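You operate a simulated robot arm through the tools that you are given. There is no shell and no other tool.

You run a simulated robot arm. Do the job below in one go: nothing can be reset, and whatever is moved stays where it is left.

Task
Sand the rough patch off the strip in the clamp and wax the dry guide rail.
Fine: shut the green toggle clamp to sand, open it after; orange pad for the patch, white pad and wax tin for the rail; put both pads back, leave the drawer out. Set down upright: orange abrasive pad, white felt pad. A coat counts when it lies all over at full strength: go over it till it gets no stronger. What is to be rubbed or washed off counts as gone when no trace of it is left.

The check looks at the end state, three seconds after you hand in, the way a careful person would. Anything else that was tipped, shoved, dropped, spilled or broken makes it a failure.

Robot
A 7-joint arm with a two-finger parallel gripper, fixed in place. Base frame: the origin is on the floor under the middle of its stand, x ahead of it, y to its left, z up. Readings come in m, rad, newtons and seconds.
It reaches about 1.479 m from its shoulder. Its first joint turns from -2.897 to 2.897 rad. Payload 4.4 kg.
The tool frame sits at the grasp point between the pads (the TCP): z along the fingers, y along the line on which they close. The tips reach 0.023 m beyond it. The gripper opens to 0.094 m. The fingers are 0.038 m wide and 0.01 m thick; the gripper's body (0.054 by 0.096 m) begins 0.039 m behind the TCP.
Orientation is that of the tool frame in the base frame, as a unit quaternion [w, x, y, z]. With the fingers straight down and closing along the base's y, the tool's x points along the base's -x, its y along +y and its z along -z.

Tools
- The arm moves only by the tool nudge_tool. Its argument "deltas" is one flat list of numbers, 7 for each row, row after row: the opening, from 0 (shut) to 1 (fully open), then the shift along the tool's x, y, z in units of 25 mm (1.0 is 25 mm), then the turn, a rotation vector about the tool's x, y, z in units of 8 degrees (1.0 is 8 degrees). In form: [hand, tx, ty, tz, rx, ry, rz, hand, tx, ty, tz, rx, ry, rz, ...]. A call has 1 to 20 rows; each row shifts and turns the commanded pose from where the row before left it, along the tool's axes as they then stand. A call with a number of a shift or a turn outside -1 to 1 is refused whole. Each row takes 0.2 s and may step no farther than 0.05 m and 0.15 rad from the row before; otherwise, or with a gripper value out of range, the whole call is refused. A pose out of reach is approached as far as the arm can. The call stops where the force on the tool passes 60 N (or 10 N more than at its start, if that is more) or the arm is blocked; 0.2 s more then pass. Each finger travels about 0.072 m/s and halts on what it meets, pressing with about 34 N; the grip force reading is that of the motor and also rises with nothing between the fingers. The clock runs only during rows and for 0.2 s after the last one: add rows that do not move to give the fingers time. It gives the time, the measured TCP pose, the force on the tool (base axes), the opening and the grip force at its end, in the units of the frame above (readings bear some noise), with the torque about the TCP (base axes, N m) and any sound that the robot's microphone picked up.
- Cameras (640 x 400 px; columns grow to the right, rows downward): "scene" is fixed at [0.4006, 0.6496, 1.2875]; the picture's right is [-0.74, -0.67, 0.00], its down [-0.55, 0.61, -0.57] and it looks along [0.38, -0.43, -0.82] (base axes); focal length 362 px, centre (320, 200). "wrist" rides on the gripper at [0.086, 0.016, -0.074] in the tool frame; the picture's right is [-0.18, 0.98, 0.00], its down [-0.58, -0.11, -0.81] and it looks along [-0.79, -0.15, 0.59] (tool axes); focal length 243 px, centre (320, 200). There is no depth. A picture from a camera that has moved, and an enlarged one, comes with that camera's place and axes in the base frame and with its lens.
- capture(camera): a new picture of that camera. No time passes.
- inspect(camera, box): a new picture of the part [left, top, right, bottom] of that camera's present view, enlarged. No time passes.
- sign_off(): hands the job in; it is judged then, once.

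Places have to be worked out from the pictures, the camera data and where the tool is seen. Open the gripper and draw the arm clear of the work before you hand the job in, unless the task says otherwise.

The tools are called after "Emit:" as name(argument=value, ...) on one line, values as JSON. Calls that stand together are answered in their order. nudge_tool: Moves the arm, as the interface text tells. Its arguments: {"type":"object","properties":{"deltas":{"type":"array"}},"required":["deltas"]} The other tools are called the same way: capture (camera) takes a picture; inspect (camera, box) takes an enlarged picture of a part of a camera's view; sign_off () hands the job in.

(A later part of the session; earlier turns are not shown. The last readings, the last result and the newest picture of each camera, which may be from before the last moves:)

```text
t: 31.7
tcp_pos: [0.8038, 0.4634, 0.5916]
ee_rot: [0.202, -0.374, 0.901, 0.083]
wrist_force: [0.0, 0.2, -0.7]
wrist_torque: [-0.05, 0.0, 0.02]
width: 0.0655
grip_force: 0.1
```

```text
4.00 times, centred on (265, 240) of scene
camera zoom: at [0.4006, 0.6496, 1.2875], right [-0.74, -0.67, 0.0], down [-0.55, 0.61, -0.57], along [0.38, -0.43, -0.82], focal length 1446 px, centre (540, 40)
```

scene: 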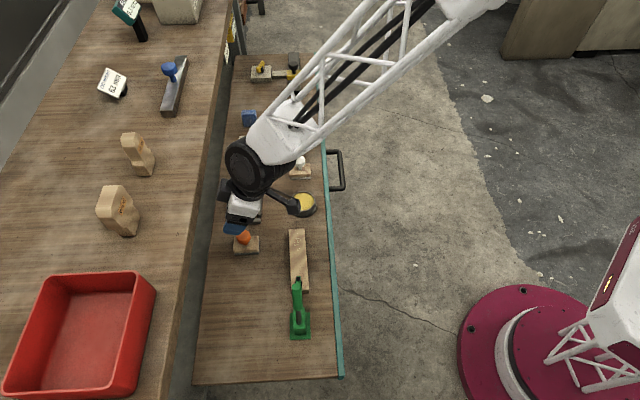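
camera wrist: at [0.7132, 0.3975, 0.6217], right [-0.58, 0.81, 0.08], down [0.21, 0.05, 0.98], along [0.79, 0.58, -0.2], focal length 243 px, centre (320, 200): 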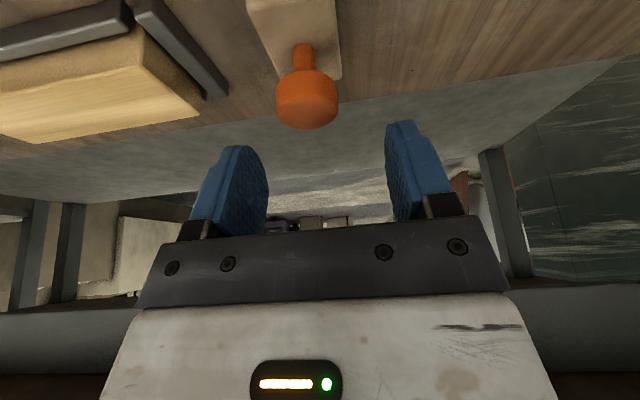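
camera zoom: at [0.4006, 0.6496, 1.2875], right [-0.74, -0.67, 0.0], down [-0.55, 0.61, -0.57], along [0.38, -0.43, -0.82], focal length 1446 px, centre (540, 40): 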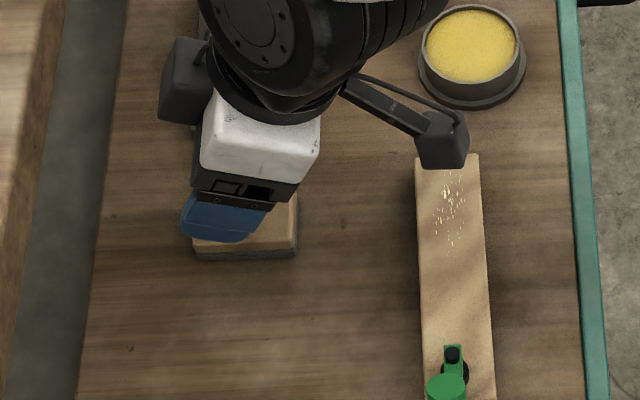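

The knob is between the fingers laterally; I enlarge to gauge its exact depth before closing in.

Emit:
inspect(camera="wrist", box=[230, 0, 390, 150])

Emit:
inspect(camera="scene", box=[220, 210, 290, 270])

```text
2.67 times, centred on (310, 75) of wrist
camera zoom: at [0.7132, 0.3975, 0.6217], right [-0.58, 0.81, 0.08], down [0.21, 0.05, 0.98], along [0.79, 0.58, -0.2], focal length 647 px, centre (347, 533)
```

zoom: 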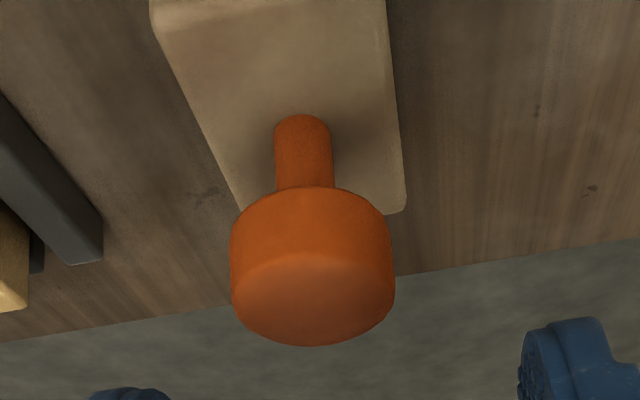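

```text
6.67 times, centred on (255, 240) of scene
camera zoom: at [0.4006, 0.6496, 1.2875], right [-0.74, -0.67, 0.0], down [-0.55, 0.61, -0.57], along [0.38, -0.43, -0.82], focal length 2410 px, centre (753, -67)
```

zoom: 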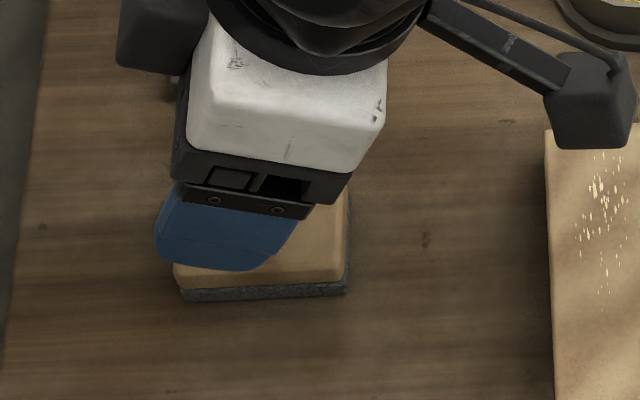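

The head spans roughly z=0.537–0.550 at u≈0.2435, v≈0.898, with the block's top at about 0.519. I go down to TCP z≈0.552, keeping the tips above the block, and close on the head.

Emit:
nudge_tool(deltas=[0.7, 0.3, -0.055, 0.735, 0, 0, 0, 0.7, 0.3, -0.055, 0.735, 0, 0, 0, 0.7, 0, 0, 0, 0, 0, 0])

Emit:
inspect(camera="wrist", box=[200, 50, 440, 250])

```text
t: 32.5
tcp_pos: [0.8066, 0.4612, 0.5502]
ee_rot: [0.202, -0.375, 0.901, 0.085]
wrist_force: [-0.1, -0.1, 1.0]
wrist_torque: [-0.01, 0.01, 0.01]
width: 0.0657
grip_force: 0.1
```

```text
2.00 times, centred on (320, 150) of wrist
camera zoom: at [0.7163, 0.3963, 0.5817], right [-0.58, 0.81, 0.08], down [0.21, 0.05, 0.98], along [0.79, 0.58, -0.2], focal length 485 px, centre (320, 300)
```

zoom: 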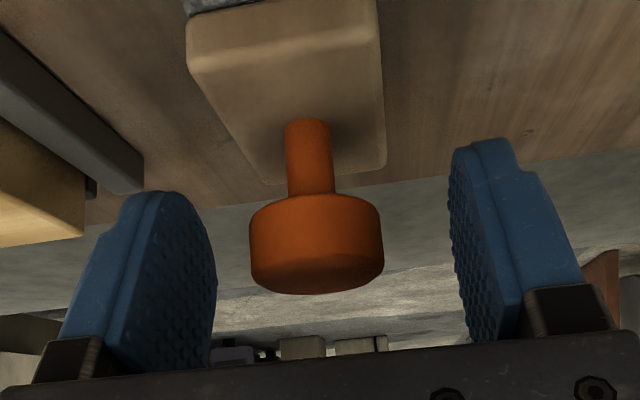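

The head sits fully between the fingertips and TCP level, centred. I close the gripper.

Emit:
nudge_tool(deltas=[0, 0, 0, 0, 0, 0, 0, 0, 0, 0, 0, 0, 0, 0, 0, 0, 0, 0, 0, 0, 0, 0, 0, 0, 0, 0, 0, 0])

Emit:
inspect(camera="wrist", box=[200, 50, 440, 250])

```text
t: 33.5
tcp_pos: [0.8066, 0.4614, 0.5503]
ee_rot: [0.201, -0.375, 0.901, 0.083]
wrist_force: [0.8, -0.6, 0.4]
wrist_torque: [0.0, -0.04, 0.0]
width: 0.0311
grip_force: 33.6
```

```text
2.00 times, centred on (320, 150) of wrist
camera zoom: at [0.7164, 0.3963, 0.5819], right [-0.58, 0.81, 0.08], down [0.21, 0.05, 0.98], along [0.79, 0.58, -0.2], focal length 485 px, centre (320, 300)
```

zoom: 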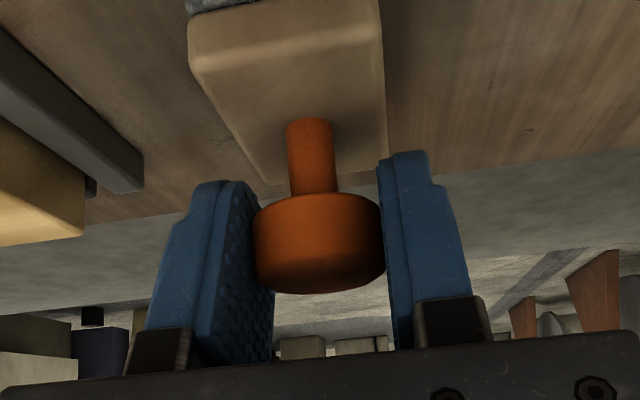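

Gripped at 31 mm with the pad undisturbed; I note this pose (0.8066, 0.4614, 0.5503) for putting it back. Now I lift 50 mm and check that it hangs level.

Emit:
nudge_tool(deltas=[0, -0.21, 0, -0.453, 0, 0, 0, 0, -0.423, 0, -0.906, 0, 0, 0, 0, -0.21, 0, -0.453, 0, 0, 0, 0, 0, 0, 0, 0, 0, 0])

Emit:
capture(camera="wrist")

Emit:
inspect(camera="scene", box=[200, 190, 330, 290])

```text
t: 34.5
tcp_pos: [0.807, 0.4602, 0.6009]
ee_rot: [0.202, -0.374, 0.901, 0.083]
wrist_force: [-0.2, -0.1, 0.1]
wrist_torque: [0.02, 0.0, 0.03]
width: 0.0307
grip_force: 33.8
```

```text
taken
camera wrist: at [0.7173, 0.3949, 0.6325], right [-0.58, 0.81, 0.08], down [0.21, 0.05, 0.98], along [0.79, 0.58, -0.2], focal length 243 px, centre (320, 200)
```

wrist: 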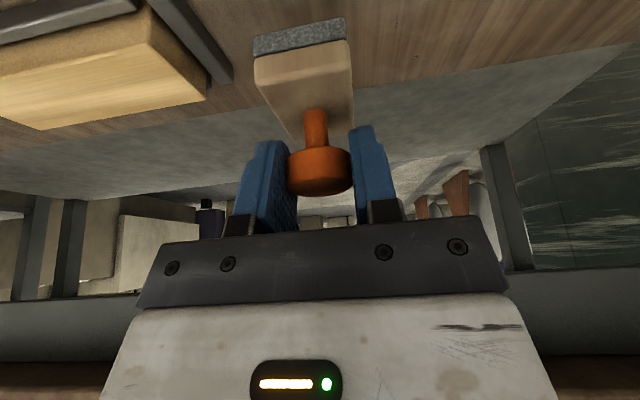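

```text
4.00 times, centred on (265, 240) of scene
camera zoom: at [0.4006, 0.6496, 1.2875], right [-0.74, -0.67, 0.0], down [-0.55, 0.61, -0.57], along [0.38, -0.43, -0.82], focal length 1446 px, centre (540, 40)
```

zoom: 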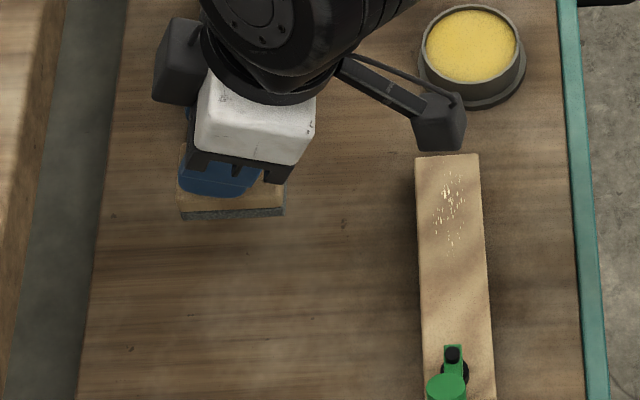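

The pad is held level. The strip spans u≈0.12–0.279, v≈0.757–0.796, with the specks from u≈0.20 to 0.276. I carry the pad across to above the patch.

Emit:
nudge_tool(deltas=[0, 0.855, 0, -0.4, 0, 0, 0, 0, 0.855, 0, -0.4, 0, 0, 0, 0, 0.855, 0, -0.4, 0, 0, 0, 0, 0.855, 0, -0.4, 0, 0, 0, 0, 0.855, 0, -0.4, 0, 0, 0, 0, 0, 0, 0, 0, 0, 0])

Emit:
capture(camera="wrist")

Emit:
inspect(camera="scene", box=[240, 190, 370, 320])

```text
t: 35.9
tcp_pos: [0.7239, 0.3766, 0.601]
ee_rot: [0.201, -0.375, 0.901, 0.084]
wrist_force: [0.1, 0.7, -0.3]
wrist_torque: [-0.03, 0.02, 0.0]
width: 0.0309
grip_force: 33.8
```

```text
taken
camera wrist: at [0.634, 0.312, 0.632], right [-0.58, 0.81, 0.08], down [0.21, 0.05, 0.98], along [0.79, 0.58, -0.2], focal length 243 px, centre (320, 200)
```

wrist: 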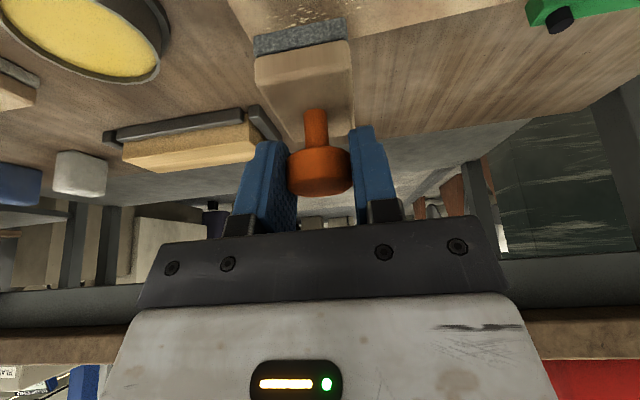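

```text
3.08 times, centred on (305, 255) of scene
camera zoom: at [0.4006, 0.6496, 1.2875], right [-0.74, -0.67, 0.0], down [-0.55, 0.61, -0.57], along [0.38, -0.43, -0.82], focal length 1112 px, centre (366, 31)
```

zoom: 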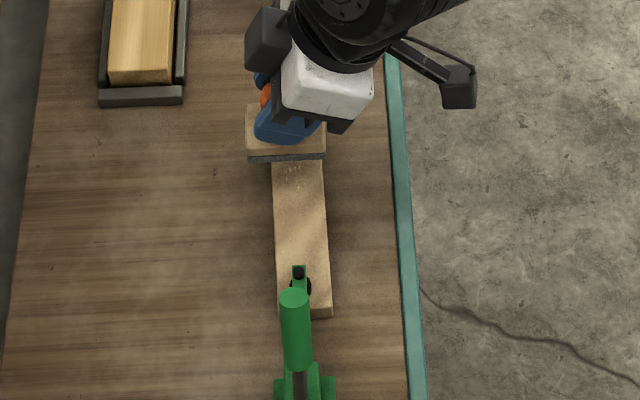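

The pad is over the patch, about 5 mm towards +v of the strip's centre line. I correct that and lower in small steps feeling for contact.

Emit:
nudge_tool(deltas=[0, 0.435, 0, 0.459, 0, 0, 0, 0, 0.034, 0, 0.0725, 0, 0, 0, 0, 0.034, 0, 0.0725, 0, 0, 0, 0, 0.034, 0, 0.0725, 0, 0, 0, 0, 0, 0, 0, 0, 0, 0])

```text
t: 37.1
tcp_pos: [0.7197, 0.3734, 0.5795]
ee_rot: [0.202, -0.374, 0.902, 0.083]
wrist_force: [0.2, 0.5, -0.7]
wrist_torque: [0.0, -0.01, 0.0]
width: 0.0312
grip_force: 34.8
```

No contact yet at TCP z=0.5795. I keep lowering in 1.5 mm rows.

Emit:
nudge_tool(deltas=[0, 0.0254, 0, 0.0544, 0, 0, 0, 0, 0.0254, 0, 0.0544, 0, 0, 0, 0, 0, 0, 0, 0, 0, 0])

Emit:
inspect(camera="wrist", box=[220, 0, 420, 130])

```text
t: 37.9
tcp_pos: [0.7198, 0.3742, 0.5762]
ee_rot: [0.202, -0.374, 0.901, 0.084]
wrist_force: [-0.2, -0.9, -0.3]
wrist_torque: [0.01, -0.01, 0.03]
width: 0.031
grip_force: 33.9
```

```text
3.08 times, centred on (320, 65) of wrist
camera zoom: at [0.6299, 0.3092, 0.6078], right [-0.58, 0.81, 0.08], down [0.21, 0.05, 0.98], along [0.79, 0.58, -0.2], focal length 746 px, centre (320, 615)
```

zoom: 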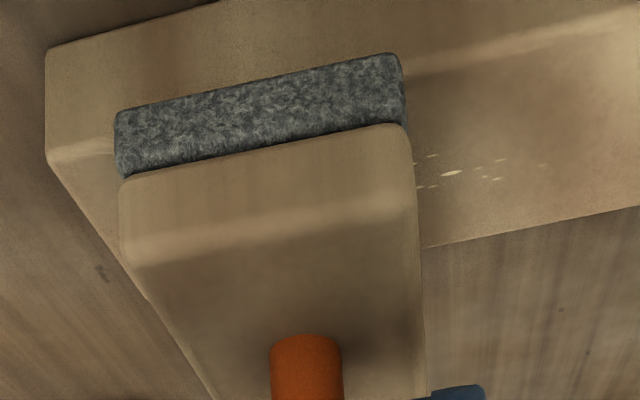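

The abrasive layer is just above the strip's top. I continue down in 1.5 mm rows.

Emit:
nudge_tool(deltas=[0, 0.0254, 0, 0.0544, 0, 0, 0, 0, 0.0254, 0, 0.0544, 0, 0, 0, 0, 0, 0, 0, 0, 0, 0])

```text
t: 38.7
tcp_pos: [0.7202, 0.3739, 0.5717]
ee_rot: [0.201, -0.375, 0.901, 0.084]
wrist_force: [0.5, 0.4, 0.0]
wrist_torque: [0.0, 0.03, 0.0]
width: 0.031
grip_force: 34.1
```

Emit:
nudge_tool(deltas=[0, 0.0254, 0, 0.0544, 0, 0, 0, 0, 0.0254, 0, 0.0544, 0, 0, 0, 0, 0, 0, 0, 0, 0, 0])

Emit:
inspect(camera="wrist", box=[220, 0, 420, 130])

```text
t: 39.5
tcp_pos: [0.7228, 0.3762, 0.572]
ee_rot: [0.204, -0.374, 0.901, 0.083]
wrist_force: [-3.3, 6.9, 32.4]
wrist_torque: [0.34, 0.31, 0.03]
width: 0.031
grip_force: 34.4
```

```text
3.08 times, centred on (320, 65) of wrist
camera zoom: at [0.6313, 0.3103, 0.603], right [-0.58, 0.81, 0.08], down [0.2, 0.05, 0.98], along [0.79, 0.58, -0.19], focal length 746 px, centre (320, 615)
```

zoom: 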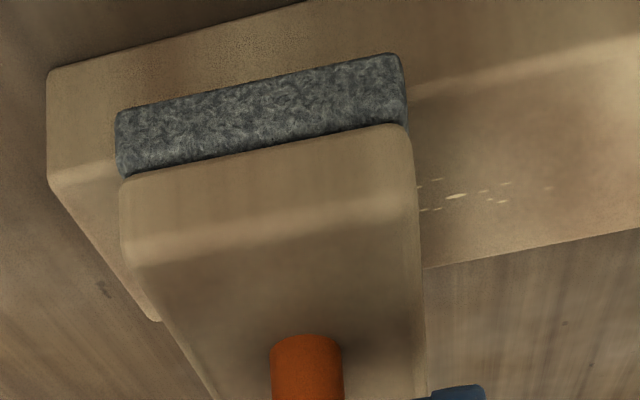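

Contact: 32 N at TCP z≈0.572. I ease off about 1 mm for roughly 20 N and sand with strokes along the strip between u≈0.197 and 0.265.

Emit:
nudge_tool(deltas=[0, -0.017, 0, -0.036, 0, 0, 0, 0, 0, -0.8, 0, 0, 0, 0, 0, 0, 0.9, 0, 0, 0, 0, 0, 0, 0.9, 0, 0, 0, 0, 0, 0, 0.9, 0, 0, 0, 0, 0, 0, -0.9, 0, 0, 0, 0, 0, 0, -0.9, 0, 0, 0, 0, 0, 0, -0.9, 0, 0, 0, 0, 0, 0, 0.9, 0, 0, 0, 0, 0, 0, 0.9, 0, 0, 0, 0, 0, 0, 0.9, 0, 0, 0, 0, 0, 0, -0.9, 0, 0, 0, 0, 0, 0, -0.9, 0, 0, 0, 0, 0, 0, -0.9, 0, 0, 0, 0, 0, 0, 0, 0, 0, 0, 0])

Emit:
capture(camera="wrist")

Emit:
inspect(camera="scene", box=[250, 200, 350, 310])

```text
t: 42.7
tcp_pos: [0.7337, 0.3591, 0.5697]
ee_rot: [0.201, -0.374, 0.901, 0.084]
wrist_force: [-1.4, 2.1, 3.2]
wrist_torque: [0.15, 0.11, -0.03]
width: 0.0312
grip_force: 34.2
```

```text
taken
camera wrist: at [0.644, 0.2948, 0.6015], right [-0.58, 0.81, 0.08], down [0.21, 0.05, 0.98], along [0.79, 0.58, -0.2], focal length 243 px, centre (320, 200)
```

wrist: 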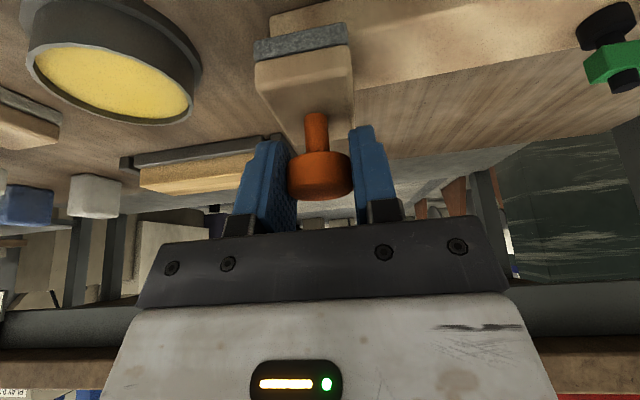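

```text
3.64 times, centred on (300, 255) of scene
camera zoom: at [0.4006, 0.6496, 1.2875], right [-0.74, -0.67, 0.0], down [-0.55, 0.61, -0.57], along [0.38, -0.43, -0.82], focal length 1314 px, centre (393, 0)
```

zoom: 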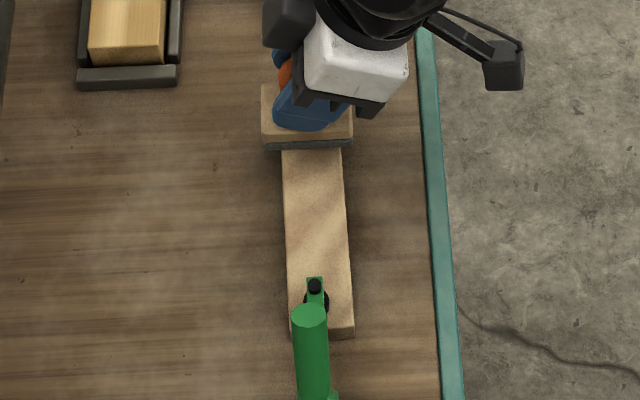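

The exposed part looks clean already, but the force fell to 3 N. I press about 1.2 mm deeper and repeat the strokes, reaching past the strip's far end.

Emit:
nudge_tool(deltas=[0, 0.02, 0, 0.0435, 0, 0, 0, 0, 0, -0.4, 0, 0, 0, 0, 0, 0, 0.9, 0, 0, 0, 0, 0, 0, 0.9, 0, 0, 0, 0, 0, 0, 0.9, 0, 0, 0, 0, 0, 0, 0.4, 0, 0, 0, 0, 0, 0, -0.9, 0, 0, 0, 0, 0, 0, -0.9, 0, 0, 0, 0, 0, 0, -0.9, 0, 0, 0, 0, 0, 0, -0.4, 0, 0, 0, 0, 0, 0, 0.9, 0, 0, 0, 0, 0, 0, 0.9, 0, 0, 0, 0, 0, 0, 0.9, 0, 0, 0, 0, 0, 0, 0.4, 0, 0, 0, 0, 0, 0, -0.9, 0, 0, 0, 0, 0, 0, -0.9, 0, 0, 0, 0, 0])

```text
refused: deltas must hold 7 numbers for each row
```

The list was one number short; I resend it with complete rows.

Emit:
nudge_tool(deltas=[0, 0.02, 0, 0.0435, 0, 0, 0, 0, 0, -0.4, 0, 0, 0, 0, 0, 0, 0.9, 0, 0, 0, 0, 0, 0, 0.9, 0, 0, 0, 0, 0, 0, 0.9, 0, 0, 0, 0, 0, 0, 0.4, 0, 0, 0, 0, 0, 0, -0.9, 0, 0, 0, 0, 0, 0, -0.9, 0, 0, 0, 0, 0, 0, -0.9, 0, 0, 0, 0, 0, 0, -0.4, 0, 0, 0, 0, 0, 0, 0.9, 0, 0, 0, 0, 0, 0, 0.9, 0, 0, 0, 0, 0, 0, 0.9, 0, 0, 0, 0, 0, 0, 0.4, 0, 0, 0, 0, 0, 0, 0, 0, 0, 0, 0])

Emit:
inspect(camera="scene", box=[250, 200, 350, 310])

Emit:
capture(camera="wrist")

```text
t: 45.9
tcp_pos: [0.6862, 0.4082, 0.5694]
ee_rot: [0.202, -0.374, 0.901, 0.084]
wrist_force: [3.2, -3.4, 6.0]
wrist_torque: [-0.12, -0.17, -0.01]
width: 0.031
grip_force: 34.1
```

```text
3.64 times, centred on (300, 255) of scene
camera zoom: at [0.4006, 0.6496, 1.2875], right [-0.74, -0.67, 0.0], down [-0.55, 0.61, -0.57], along [0.38, -0.43, -0.82], focal length 1314 px, centre (393, 0)
```

zoom: 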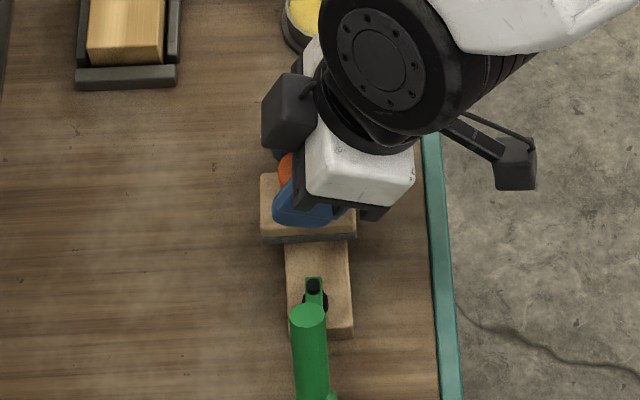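

```text
taken
camera wrist: at [0.5967, 0.3427, 0.6011], right [-0.58, 0.81, 0.08], down [0.21, 0.05, 0.98], along [0.79, 0.58, -0.2], focal length 243 px, centre (320, 200)
```

wrist: 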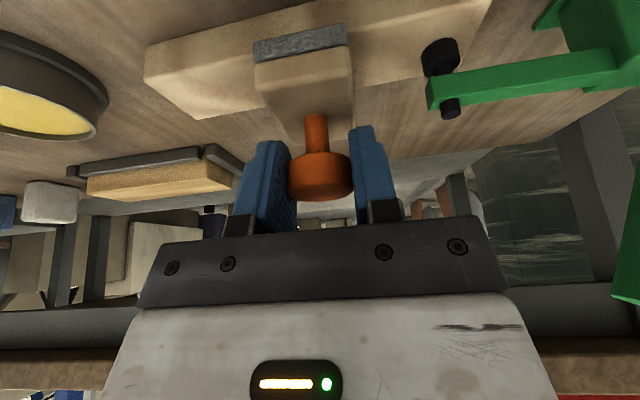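

The far end of the strip is uncovered now; I enlarge it to check for remaining specks.

Emit:
inspect(camera="wrist", box=[130, 0, 360, 140])

Emit:
inspect(camera="wrist", box=[140, 30, 270, 120])

```text
2.78 times, centred on (245, 70) of wrist
camera zoom: at [0.5967, 0.3427, 0.6011], right [-0.58, 0.81, 0.08], down [0.21, 0.05, 0.98], along [0.79, 0.58, -0.2], focal length 675 px, centre (529, 562)
```

zoom: 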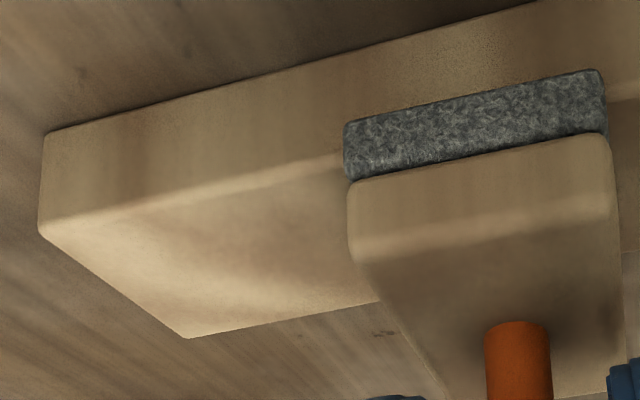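

```text
4.44 times, centred on (205, 75) of wrist
camera zoom: at [0.5967, 0.3427, 0.6011], right [-0.58, 0.81, 0.08], down [0.21, 0.05, 0.98], along [0.79, 0.58, -0.2], focal length 1078 px, centre (831, 756)
```

zoom: 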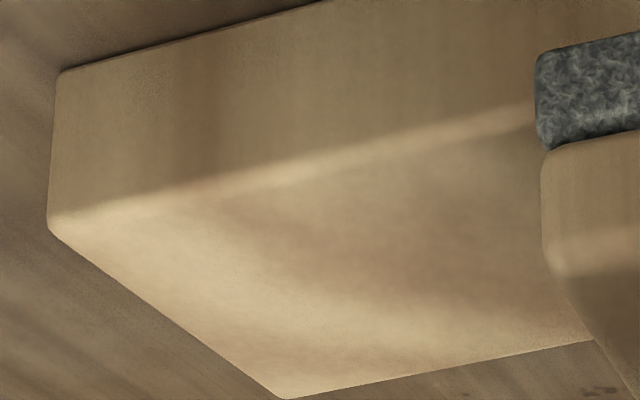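

No specks visible on the end. I give one further firm pass (about 1 mm deeper) over the whole length for certainty, ending at the clamp side.

Emit:
nudge_tool(deltas=[0, 0.017, 0, 0.036, 0, 0, 0, 0, 0, -0.9, 0, 0, 0, 0, 0, 0, -0.9, 0, 0, 0, 0, 0, 0, -0.9, 0, 0, 0, 0, 0, 0, -0.4, 0, 0, 0, 0, 0, 0, 0.9, 0, 0, 0, 0, 0, 0, 0.9, 0, 0, 0, 0, 0, 0, 0.9, 0, 0, 0, 0, 0, 0, 0.4, 0, 0, 0, 0, 0, 0, -0.9, 0, 0, 0, 0, 0, 0, -0.9, 0, 0, 0, 0, 0, 0, -0.9, 0, 0, 0, 0, 0, 0, -0.4, 0, 0, 0, 0, 0, 0, 0.9, 0, 0, 0, 0, 0, 0, 0.9, 0, 0, 0, 0, 0, 0, 0.9, 0, 0, 0, 0, 0, 0, 0, 0, 0, 0, 0, 0])

```text
refused: deltas must hold 7 numbers for each row
```

I miscounted the final row; resending.

Emit:
nudge_tool(deltas=[0, 0.017, 0, 0.036, 0, 0, 0, 0, 0, -0.9, 0, 0, 0, 0, 0, 0, -0.9, 0, 0, 0, 0, 0, 0, -0.9, 0, 0, 0, 0, 0, 0, -0.4, 0, 0, 0, 0, 0, 0, 0.9, 0, 0, 0, 0, 0, 0, 0.9, 0, 0, 0, 0, 0, 0, 0.9, 0, 0, 0, 0, 0, 0, 0.4, 0, 0, 0, 0, 0, 0, -0.9, 0, 0, 0, 0, 0, 0, -0.9, 0, 0, 0, 0, 0, 0, -0.9, 0, 0, 0, 0, 0, 0, -0.4, 0, 0, 0, 0, 0, 0, 0.9, 0, 0, 0, 0, 0, 0, 0.9, 0, 0, 0, 0, 0, 0, 0.9, 0, 0, 0, 0])

```text
t: 49.3
tcp_pos: [0.6932, 0.4015, 0.5691]
ee_rot: [0.201, -0.375, 0.901, 0.084]
wrist_force: [0.3, 0.0, -0.9]
wrist_torque: [-0.06, -0.02, 0.0]
width: 0.0311
grip_force: 34.0
```

The z force faded, so the knob has slid about 2 mm in the fingers. I lift and carry the pad back over towards its home spot, then inspect the whole strip.

Emit:
nudge_tool(deltas=[0, -0.21, 0, -0.453, 0, 0, 0, 0, -0.423, 0, -0.906, 0, 0, 0, 0, -0.423, 0, -0.906, 0, 0, 0, 0, -0.855, -0.3, 0.4, 0, 0, 0, 0, -0.855, -0.3, 0.4, 0, 0, 0, 0, -0.855, -0.3, 0.4, 0, 0, 0, 0, -0.855, -0.3, 0.4, 0, 0, 0, 0, -0.855, -0.3, 0.4, 0, 0, 0, 0, 0, 0, 0, 0, 0, 0])

Emit:
inspect(camera="scene", box=[260, 210, 340, 310])

Emit:
capture(camera="wrist")

```text
t: 51.3
tcp_pos: [0.8051, 0.4596, 0.6309]
ee_rot: [0.201, -0.375, 0.901, 0.084]
wrist_force: [0.2, -0.8, -0.3]
wrist_torque: [0.0, 0.01, 0.06]
width: 0.0313
grip_force: 34.5
```

```text
4.00 times, centred on (300, 260) of scene
camera zoom: at [0.4006, 0.6496, 1.2875], right [-0.74, -0.67, 0.0], down [-0.55, 0.61, -0.57], along [0.38, -0.43, -0.82], focal length 1446 px, centre (400, -40)
```

zoom: 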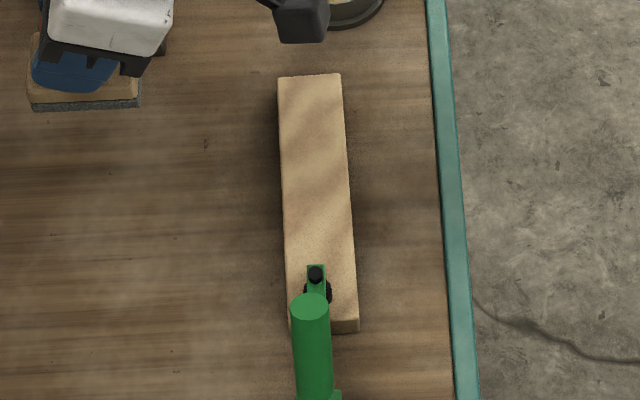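

```text
taken
camera wrist: at [0.7142, 0.3939, 0.6628], right [-0.58, 0.81, 0.08], down [0.21, 0.05, 0.98], along [0.79, 0.58, -0.2], focal length 243 px, centre (320, 200)
```

wrist: 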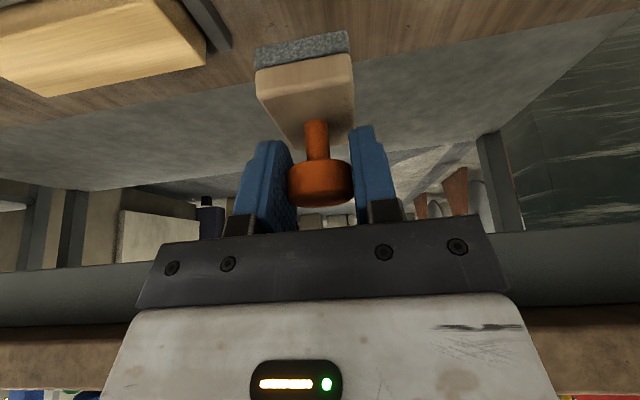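

The strip looks clean. I take a stronger enlargement to be sure no faint specks remain before putting the pad down.

Emit:
inspect(camera="scene", box=[284, 224, 316, 264])

Emit:
inspect(camera="scene", box=[284, 250, 320, 290])

Emit:
inspect(camera="wrist", box=[240, 20, 400, 220])

```text
10.00 times, centred on (300, 244) of scene
camera zoom: at [0.4006, 0.6496, 1.2875], right [-0.74, -0.67, 0.0], down [-0.55, 0.61, -0.57], along [0.38, -0.43, -0.82], focal length 3615 px, centre (520, -240)
```

zoom: 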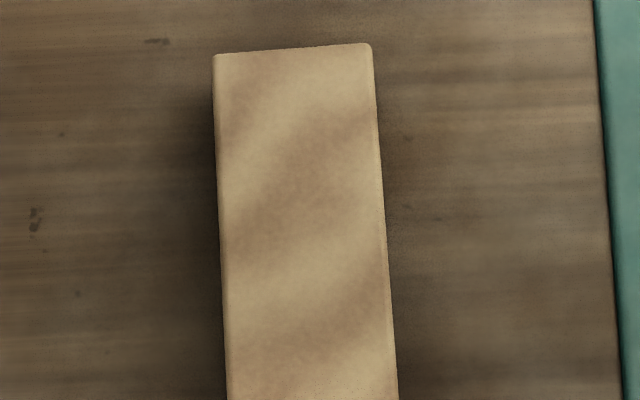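

```text
10.00 times, centred on (302, 270) of scene
camera zoom: at [0.4006, 0.6496, 1.2875], right [-0.74, -0.67, 0.0], down [-0.55, 0.61, -0.57], along [0.38, -0.43, -0.82], focal length 3615 px, centre (500, -500)
```

zoom: 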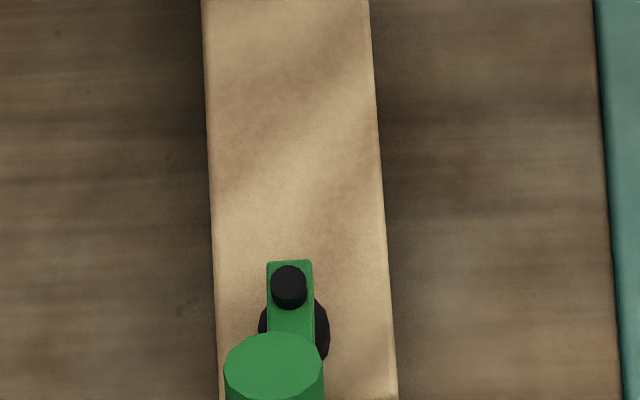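

```text
2.00 times, centred on (320, 120) of wrist
camera zoom: at [0.7142, 0.3939, 0.6628], right [-0.58, 0.81, 0.08], down [0.21, 0.05, 0.98], along [0.79, 0.58, -0.2], focal length 485 px, centre (320, 360)
```

zoom: 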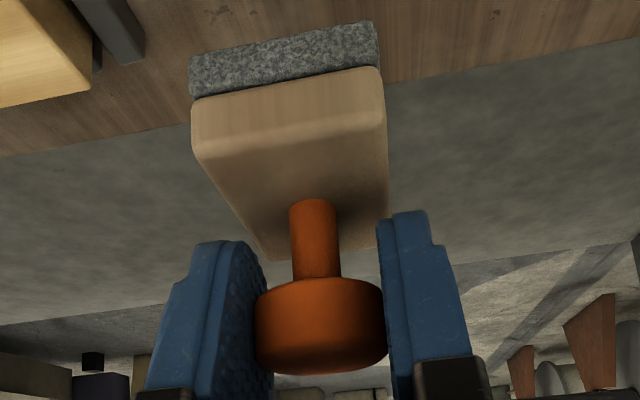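

The rough patch is gone with no trace. Now I lower the orange pad back at its original spot, coming down to just above the expected contact.

Emit:
nudge_tool(deltas=[0, 0.296, 0, 0.688, 0, 0, 0, 0, 0.296, 0, 0.688, 0, 0, 0, 0, 0.296, 0, 0.688, 0, 0, 0, 0, 0.296, 0, 0.688, 0, 0, 0, 0, 0, 0, 0, 0, 0, 0])

Emit:
inspect(camera="scene", box=[215, 200, 295, 270])

Emit:
capture(camera="wrist")

```text
t: 52.5
tcp_pos: [0.8038, 0.4598, 0.5568]
ee_rot: [0.202, -0.375, 0.901, 0.084]
wrist_force: [0.0, -0.3, -0.8]
wrist_torque: [-0.03, 0.0, 0.0]
width: 0.0312
grip_force: 33.5
```

```text
5.71 times, centred on (255, 235) of scene
camera zoom: at [0.4006, 0.6496, 1.2875], right [-0.74, -0.67, 0.0], down [-0.55, 0.61, -0.57], along [0.38, -0.43, -0.82], focal length 2066 px, centre (691, 0)
```

zoom: 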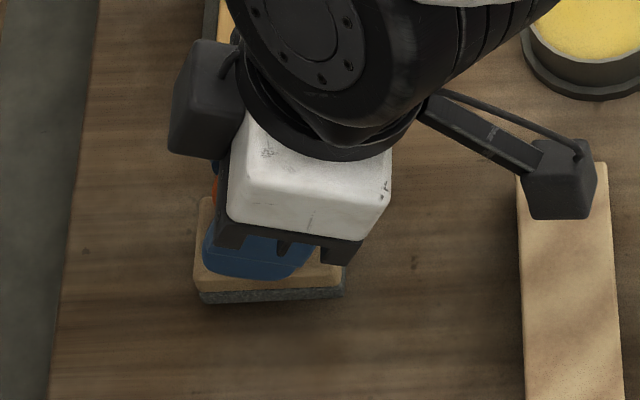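

```text
taken
camera wrist: at [0.7149, 0.3943, 0.5883], right [-0.58, 0.81, 0.08], down [0.21, 0.05, 0.98], along [0.79, 0.58, -0.2], focal length 243 px, centre (320, 200)
```

wrist: 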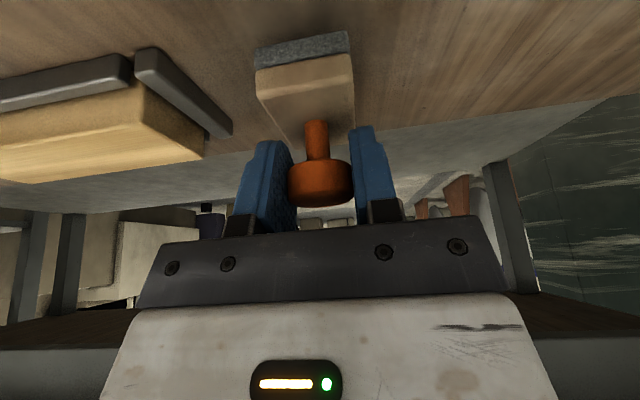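

I shift 3 mm back to the original line and creep down for contact.

Emit:
nudge_tool(deltas=[0, -0.109, -0.036, 0.051, 0, 0, 0, 0, 0.034, 0, 0.0725, 0, 0, 0, 0, 0.034, 0, 0.0725, 0, 0, 0, 0, 0.034, 0, 0.0725, 0, 0, 0, 0, 0, 0, 0, 0, 0, 0])

```text
t: 53.7
tcp_pos: [0.8086, 0.4605, 0.5518]
ee_rot: [0.201, -0.375, 0.901, 0.084]
wrist_force: [-0.6, 0.5, -0.3]
wrist_torque: [0.0, -0.03, -0.01]
width: 0.0309
grip_force: 34.2
```

Emit:
nudge_tool(deltas=[0, 0.0254, 0, 0.0544, 0, 0, 0, 0, 0.0254, 0, 0.0544, 0, 0, 0, 0, 0, 0, 0, 0, 0, 0])

```text
t: 54.5
tcp_pos: [0.807, 0.4608, 0.5477]
ee_rot: [0.201, -0.374, 0.902, 0.083]
wrist_force: [-0.4, 0.2, -1.3]
wrist_torque: [-0.01, 0.02, -0.02]
width: 0.0311
grip_force: 34.8
```

Still free at z=0.5477, as expected with the knob having slid up in the grip. I creep on.

Emit:
nudge_tool(deltas=[0, 0.0254, 0, 0.0544, 0, 0, 0, 0, 0.0254, 0, 0.0544, 0, 0, 0, 0, 0, 0, 0, 0, 0, 0])

Emit:
inspect(camera="wrist", box=[230, 20, 390, 150])

```text
t: 55.3
tcp_pos: [0.8071, 0.4613, 0.5446]
ee_rot: [0.202, -0.374, 0.901, 0.084]
wrist_force: [1.0, -0.1, -0.7]
wrist_torque: [0.06, -0.02, -0.03]
width: 0.0309
grip_force: 34.5
```

```text
3.08 times, centred on (310, 85) of wrist
camera zoom: at [0.718, 0.3959, 0.5762], right [-0.58, 0.81, 0.08], down [0.21, 0.05, 0.98], along [0.79, 0.58, -0.2], focal length 746 px, centre (351, 554)
```

zoom: 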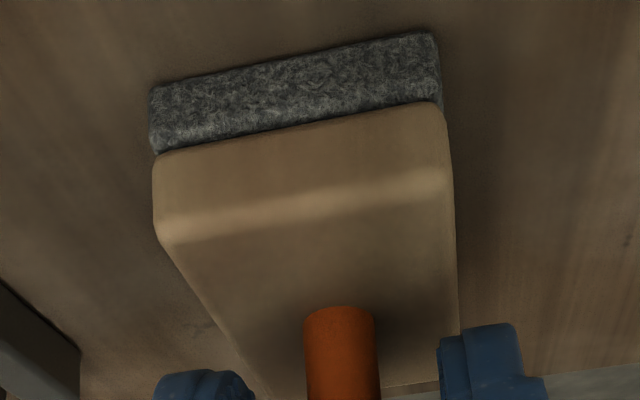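

The pad is very near the drawer floor now. Two more 1 mm rows.

Emit:
nudge_tool(deltas=[0, 0.017, 0, 0.036, 0, 0, 0, 0, 0.017, 0, 0.036, 0, 0, 0, 0, 0, 0, 0, 0, 0, 0])

```text
t: 56.1
tcp_pos: [0.8099, 0.4623, 0.5453]
ee_rot: [0.203, -0.374, 0.901, 0.083]
wrist_force: [3.8, -3.0, 21.6]
wrist_torque: [-0.1, -0.1, -0.01]
width: 0.0309
grip_force: 34.1
```

The pad is down (21 N). I relax about 1 mm and open the fingers.

Emit:
nudge_tool(deltas=[0, -0.02, 0, -0.0435, 0, 0, 0, 0.7, 0, 0, 0, 0, 0, 0, 0.7, 0, 0, 0, 0, 0, 0, 0.7, 0, 0, 0, 0, 0, 0])

Emit:
capture(camera="wrist")

```text
t: 57.1
tcp_pos: [0.8076, 0.4619, 0.5447]
ee_rot: [0.202, -0.374, 0.901, 0.083]
wrist_force: [0.6, 0.9, -0.7]
wrist_torque: [0.0, -0.01, -0.01]
width: 0.0658
grip_force: 0.0
```

```text
taken
camera wrist: at [0.7176, 0.3964, 0.5758], right [-0.58, 0.81, 0.08], down [0.21, 0.05, 0.98], along [0.79, 0.58, -0.2], focal length 243 px, centre (320, 200)
```

wrist: 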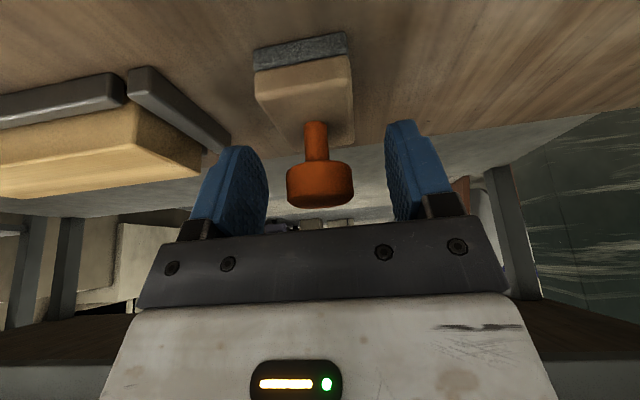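

The orange pad stands upright where it was. I rise clear, pull back over the drawer front, straighten the hand, and look at the white pad, tin and rail.

Emit:
nudge_tool(deltas=[0.7, -0.423, 0, -0.906, 0, 0, 0, 0.7, -0.423, 0, -0.906, 0, 0, 0, 0.7, -0.423, 0, -0.906, 0, 0, 0, 0.7, -0.423, 0, -0.906, 0, 0, 0, 0.7, 0.906, -0.65, -0.423, 0, 0, 0, 0.7, 0.906, -0.65, -0.423, 0, 0, 0, 0.7, 0.906, -0.65, -0.423, 0, 0, 0, 0.7, 0.906, -0.65, -0.423, 0, 0, 0, 0.7, 0.906, -0.65, -0.423, 0, 0, 0, 0.7, 0.906, -0.65, -0.423, 0, 0, 0, 0.7, 0.906, -0.65, -0.423, 0, 0, 0, 0.7, 0.906, -0.65, -0.423, 0, 0, 0, 0.7, 0, 0, 0, 0, 0.78125, 0, 0.7, 0, 0, 0, 0, 0.78125, 0, 0.7, 0, 0, 0, 0, 0.78125, 0, 0.7, 0, 0, 0, 0, 0.78125, 0, 0.7, 0, 0, 0, 0, 0, 0])

Emit:
capture(camera="wrist")

Emit:
capture(camera="scene")

```text
t: 60.7
tcp_pos: [0.7582, 0.2269, 0.6446]
ee_rot: [0.001, -0.384, 0.923, 0.0]
wrist_force: [-0.6, 0.5, 0.3]
wrist_torque: [0.01, 0.02, 0.02]
width: 0.0657
grip_force: 0.1
```

```text
taken
camera wrist: at [0.6842, 0.1786, 0.7187], right [-0.57, 0.82, 0.0], down [0.49, 0.33, 0.81], along [0.67, 0.46, -0.59], focal length 243 px, centre (320, 200)
```

wrist: 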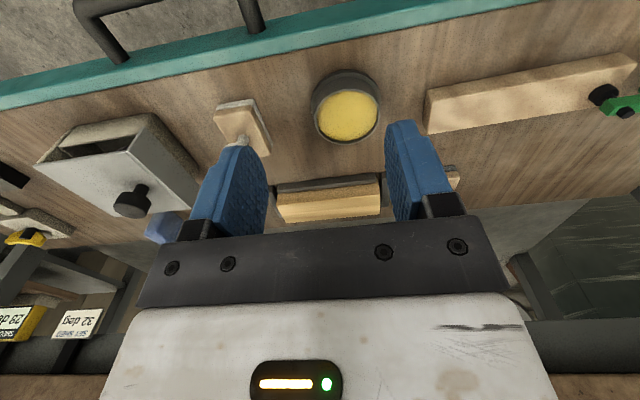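

```text
taken
```

scene: 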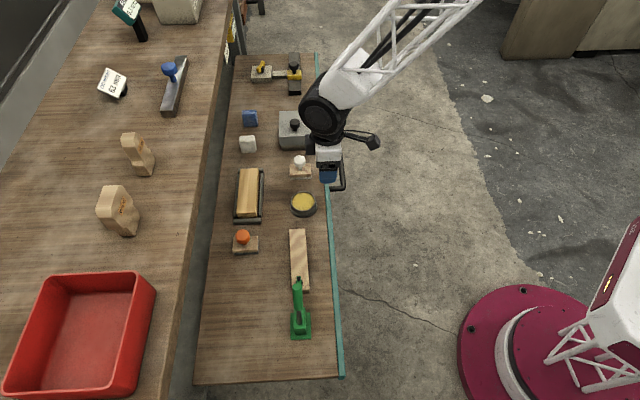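

I compare the orange pad's position with the first picture at the same zoom and enlarge the wax tin, rail and white pad.

Emit:
inspect(camera="scene", box=[190, 210, 360, 390])

Emit:
inspect(camera="wrist", box=[180, 50, 420, 230])

Emit:
inspect(camera="scene", box=[210, 130, 350, 260])

```text
2.22 times, centred on (275, 300) of scene
camera zoom: at [0.4006, 0.6496, 1.2875], right [-0.74, -0.67, 0.0], down [-0.55, 0.61, -0.57], along [0.38, -0.43, -0.82], focal length 803 px, centre (420, -22)
```

zoom: 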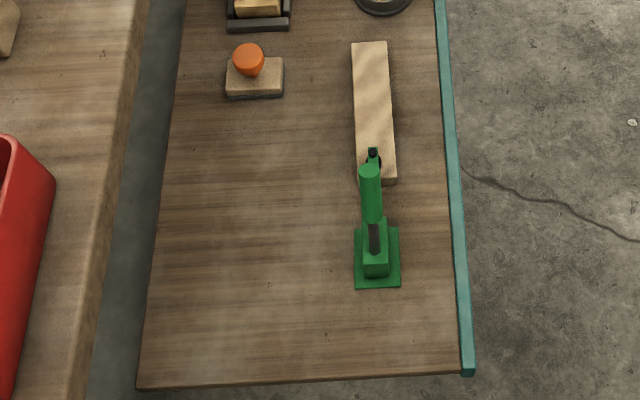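

```text
2.22 times, centred on (300, 140) of wrist
camera zoom: at [0.6842, 0.1786, 0.7187], right [-0.57, 0.82, 0.0], down [0.49, 0.33, 0.81], along [0.67, 0.46, -0.59], focal length 539 px, centre (364, 333)
```

zoom: 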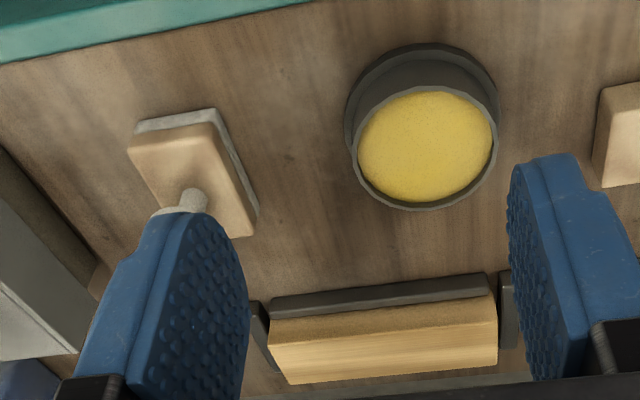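

```text
3.08 times, centred on (280, 195) of scene
camera zoom: at [0.4006, 0.6496, 1.2875], right [-0.74, -0.67, 0.0], down [-0.55, 0.61, -0.57], along [0.38, -0.43, -0.82], focal length 1112 px, centre (443, 215)
```

zoom: 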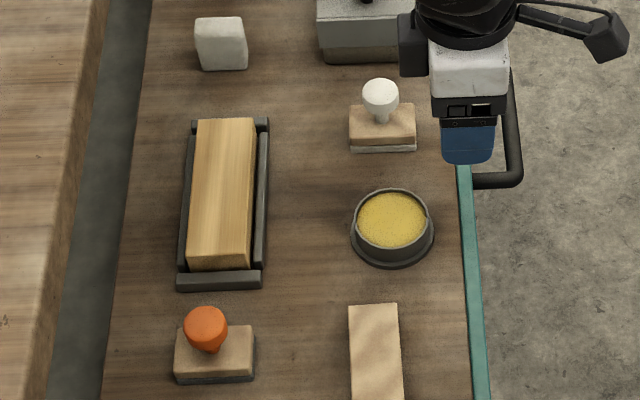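

The drawer seems to have crept about 2–3 mm inward while pressing, so I must avoid forces along v; the pad stands within ~3 mm of its old spot. The white pad's block centres near u=0.469, v=0.766, knob top ≈0.55. I re-tilt 25° and move above it.

Emit:
nudge_tool(deltas=[0.7, 0, 0, 0, 0, -0.78125, 0, 0.7, 0, 0, 0, 0, -0.78125, 0, 0.7, 0, 0, 0, 0, -0.78125, 0, 0.7, 0, 0, 0, 0, -0.78125, 0, 0.7, -0.352, -0.742, 0.358, 0, 0, 0, 0.7, -0.352, -0.742, 0.358, 0, 0, 0, 0.7, -0.352, -0.742, 0.358, 0, 0, 0, 0.7, -0.352, -0.742, 0.358, 0, 0, 0, 0.7, -0.352, -0.742, 0.358, 0, 0, 0, 0.7, 0, 0, 0, 0, 0, 0])

Emit:
capture(camera="wrist")

Emit:
inspect(camera="scene", box=[240, 110, 370, 220])

```text
t: 62.9
tcp_pos: [0.8665, 0.2029, 0.6224]
ee_rot: [0.202, -0.374, 0.901, 0.084]
wrist_force: [0.2, 0.2, -0.4]
wrist_torque: [0.03, -0.02, 0.0]
width: 0.0659
grip_force: 0.1
```

```text
taken
camera wrist: at [0.7762, 0.1379, 0.6538], right [-0.58, 0.81, 0.08], down [0.21, 0.05, 0.98], along [0.79, 0.58, -0.2], focal length 243 px, centre (320, 200)
```

wrist: 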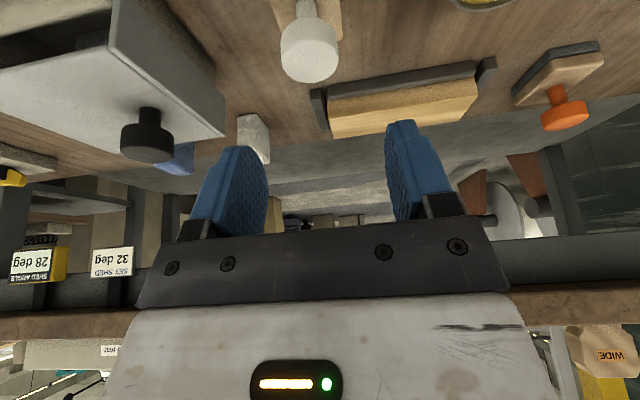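

```text
3.64 times, centred on (305, 165) of scene
camera zoom: at [0.4006, 0.6496, 1.2875], right [-0.74, -0.67, 0.0], down [-0.55, 0.61, -0.57], along [0.38, -0.43, -0.82], focal length 1314 px, centre (374, 327)
```

zoom: 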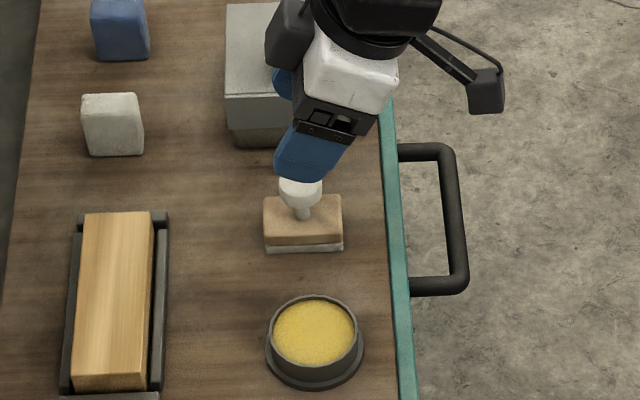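

I'm nearly above the white knob (TCP u=0.469, v=0.756). I enlarge to pin down the knob before descending.

Emit:
inspect(camera="wrist", box=[240, 0, 400, 130])

```text
3.08 times, centred on (320, 65) of wrist
camera zoom: at [0.7762, 0.1379, 0.6538], right [-0.58, 0.81, 0.08], down [0.21, 0.05, 0.98], along [0.79, 0.58, -0.2], focal length 746 px, centre (320, 615)
```

zoom: 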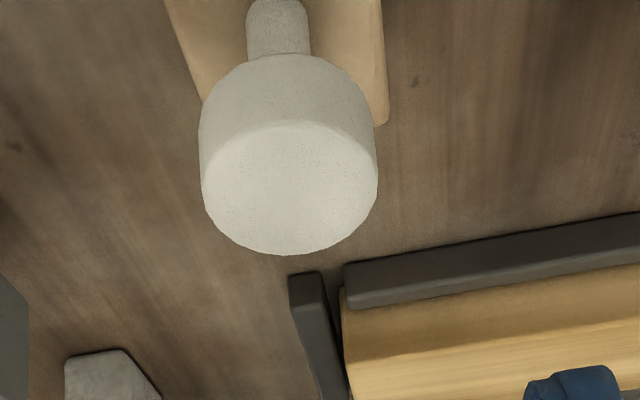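

The knob is centred laterally; its depth is uncertain by ~8 mm between views. I go down 45 mm with a small +v correction and look again to settle it.

Emit:
nudge_tool(deltas=[0.7, 0.254, 0.02, 0.875, 0, 0, 0, 0.7, 0.254, 0.02, 0.875, 0, 0, 0, 0.7, 0, 0, 0, 0, 0, 0])

Emit:
inspect(camera="wrist", box=[200, 30, 440, 230])

```text
t: 63.7
tcp_pos: [0.8698, 0.2103, 0.5776]
ee_rot: [0.201, -0.375, 0.901, 0.084]
wrist_force: [-0.5, 0.6, -0.9]
wrist_torque: [0.06, 0.02, -0.02]
width: 0.0659
grip_force: 0.1
```

```text
2.00 times, centred on (320, 130) of wrist
camera zoom: at [0.7797, 0.1443, 0.6087], right [-0.58, 0.81, 0.08], down [0.21, 0.05, 0.98], along [0.79, 0.58, -0.2], focal length 485 px, centre (320, 340)
```

zoom: 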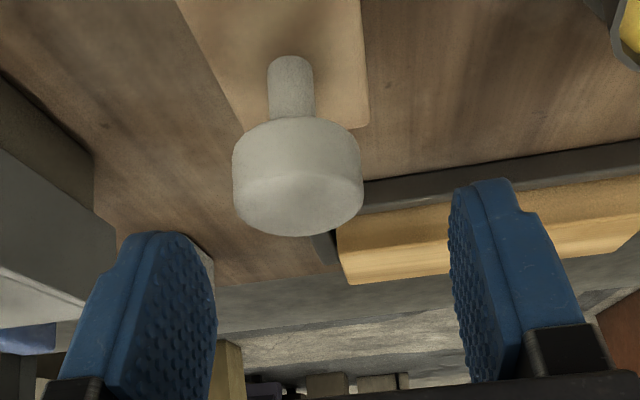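

Parallax between the two views puts the knob at v≈0.7575, top z≈0.555, u≈0.4676. I shift back 5.5 mm along v and descend to TCP z≈0.549, then check.

Emit:
nudge_tool(deltas=[0.7, 0.342, -0.026, 0.472, 0, 0, 0, 0.7, 0.342, -0.026, 0.472, 0, 0, 0, 0.7, 0, 0, 0, 0, 0, 0])

Emit:
inspect(camera="wrist", box=[200, 50, 440, 250])

```text
t: 64.5
tcp_pos: [0.8664, 0.2048, 0.5481]
ee_rot: [0.201, -0.374, 0.901, 0.084]
wrist_force: [-0.6, -0.2, 0.0]
wrist_torque: [0.01, 0.0, 0.0]
width: 0.0662
grip_force: 0.1
```

```text
2.00 times, centred on (320, 150) of wrist
camera zoom: at [0.7766, 0.1397, 0.5799], right [-0.58, 0.81, 0.08], down [0.21, 0.05, 0.98], along [0.79, 0.58, -0.2], focal length 485 px, centre (320, 300)
```

zoom: 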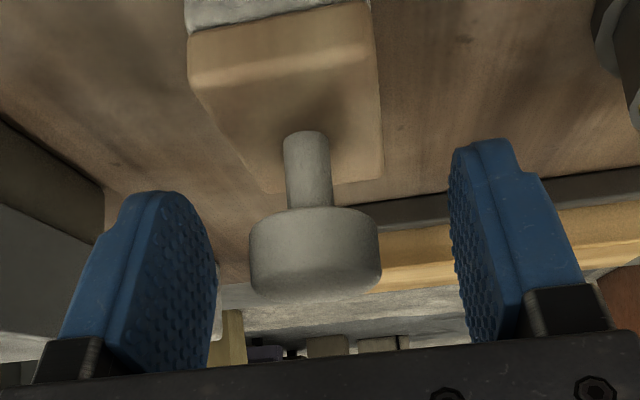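

The white head lies well within the pads. I close the gripper.

Emit:
nudge_tool(deltas=[0, 0, 0, 0, 0, 0, 0, 0, 0, 0, 0, 0, 0, 0, 0, 0, 0, 0, 0, 0, 0, 0, 0, 0, 0, 0, 0, 0])

Emit:
inspect(camera="wrist", box=[200, 50, 440, 250])

```text
t: 65.5
tcp_pos: [0.867, 0.2044, 0.549]
ee_rot: [0.202, -0.375, 0.901, 0.084]
wrist_force: [2.9, -2.2, 3.7]
wrist_torque: [-0.04, -0.12, -0.02]
width: 0.0313
grip_force: 33.6
```

```text
2.00 times, centred on (320, 150) of wrist
camera zoom: at [0.7766, 0.1397, 0.58], right [-0.58, 0.81, 0.08], down [0.21, 0.05, 0.98], along [0.79, 0.58, -0.2], focal length 485 px, centre (320, 300)
```

zoom: 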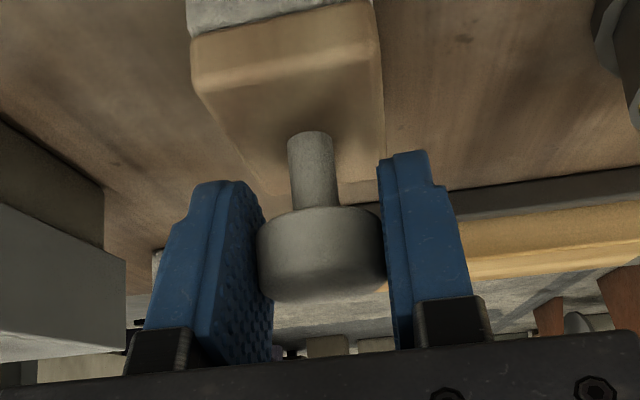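

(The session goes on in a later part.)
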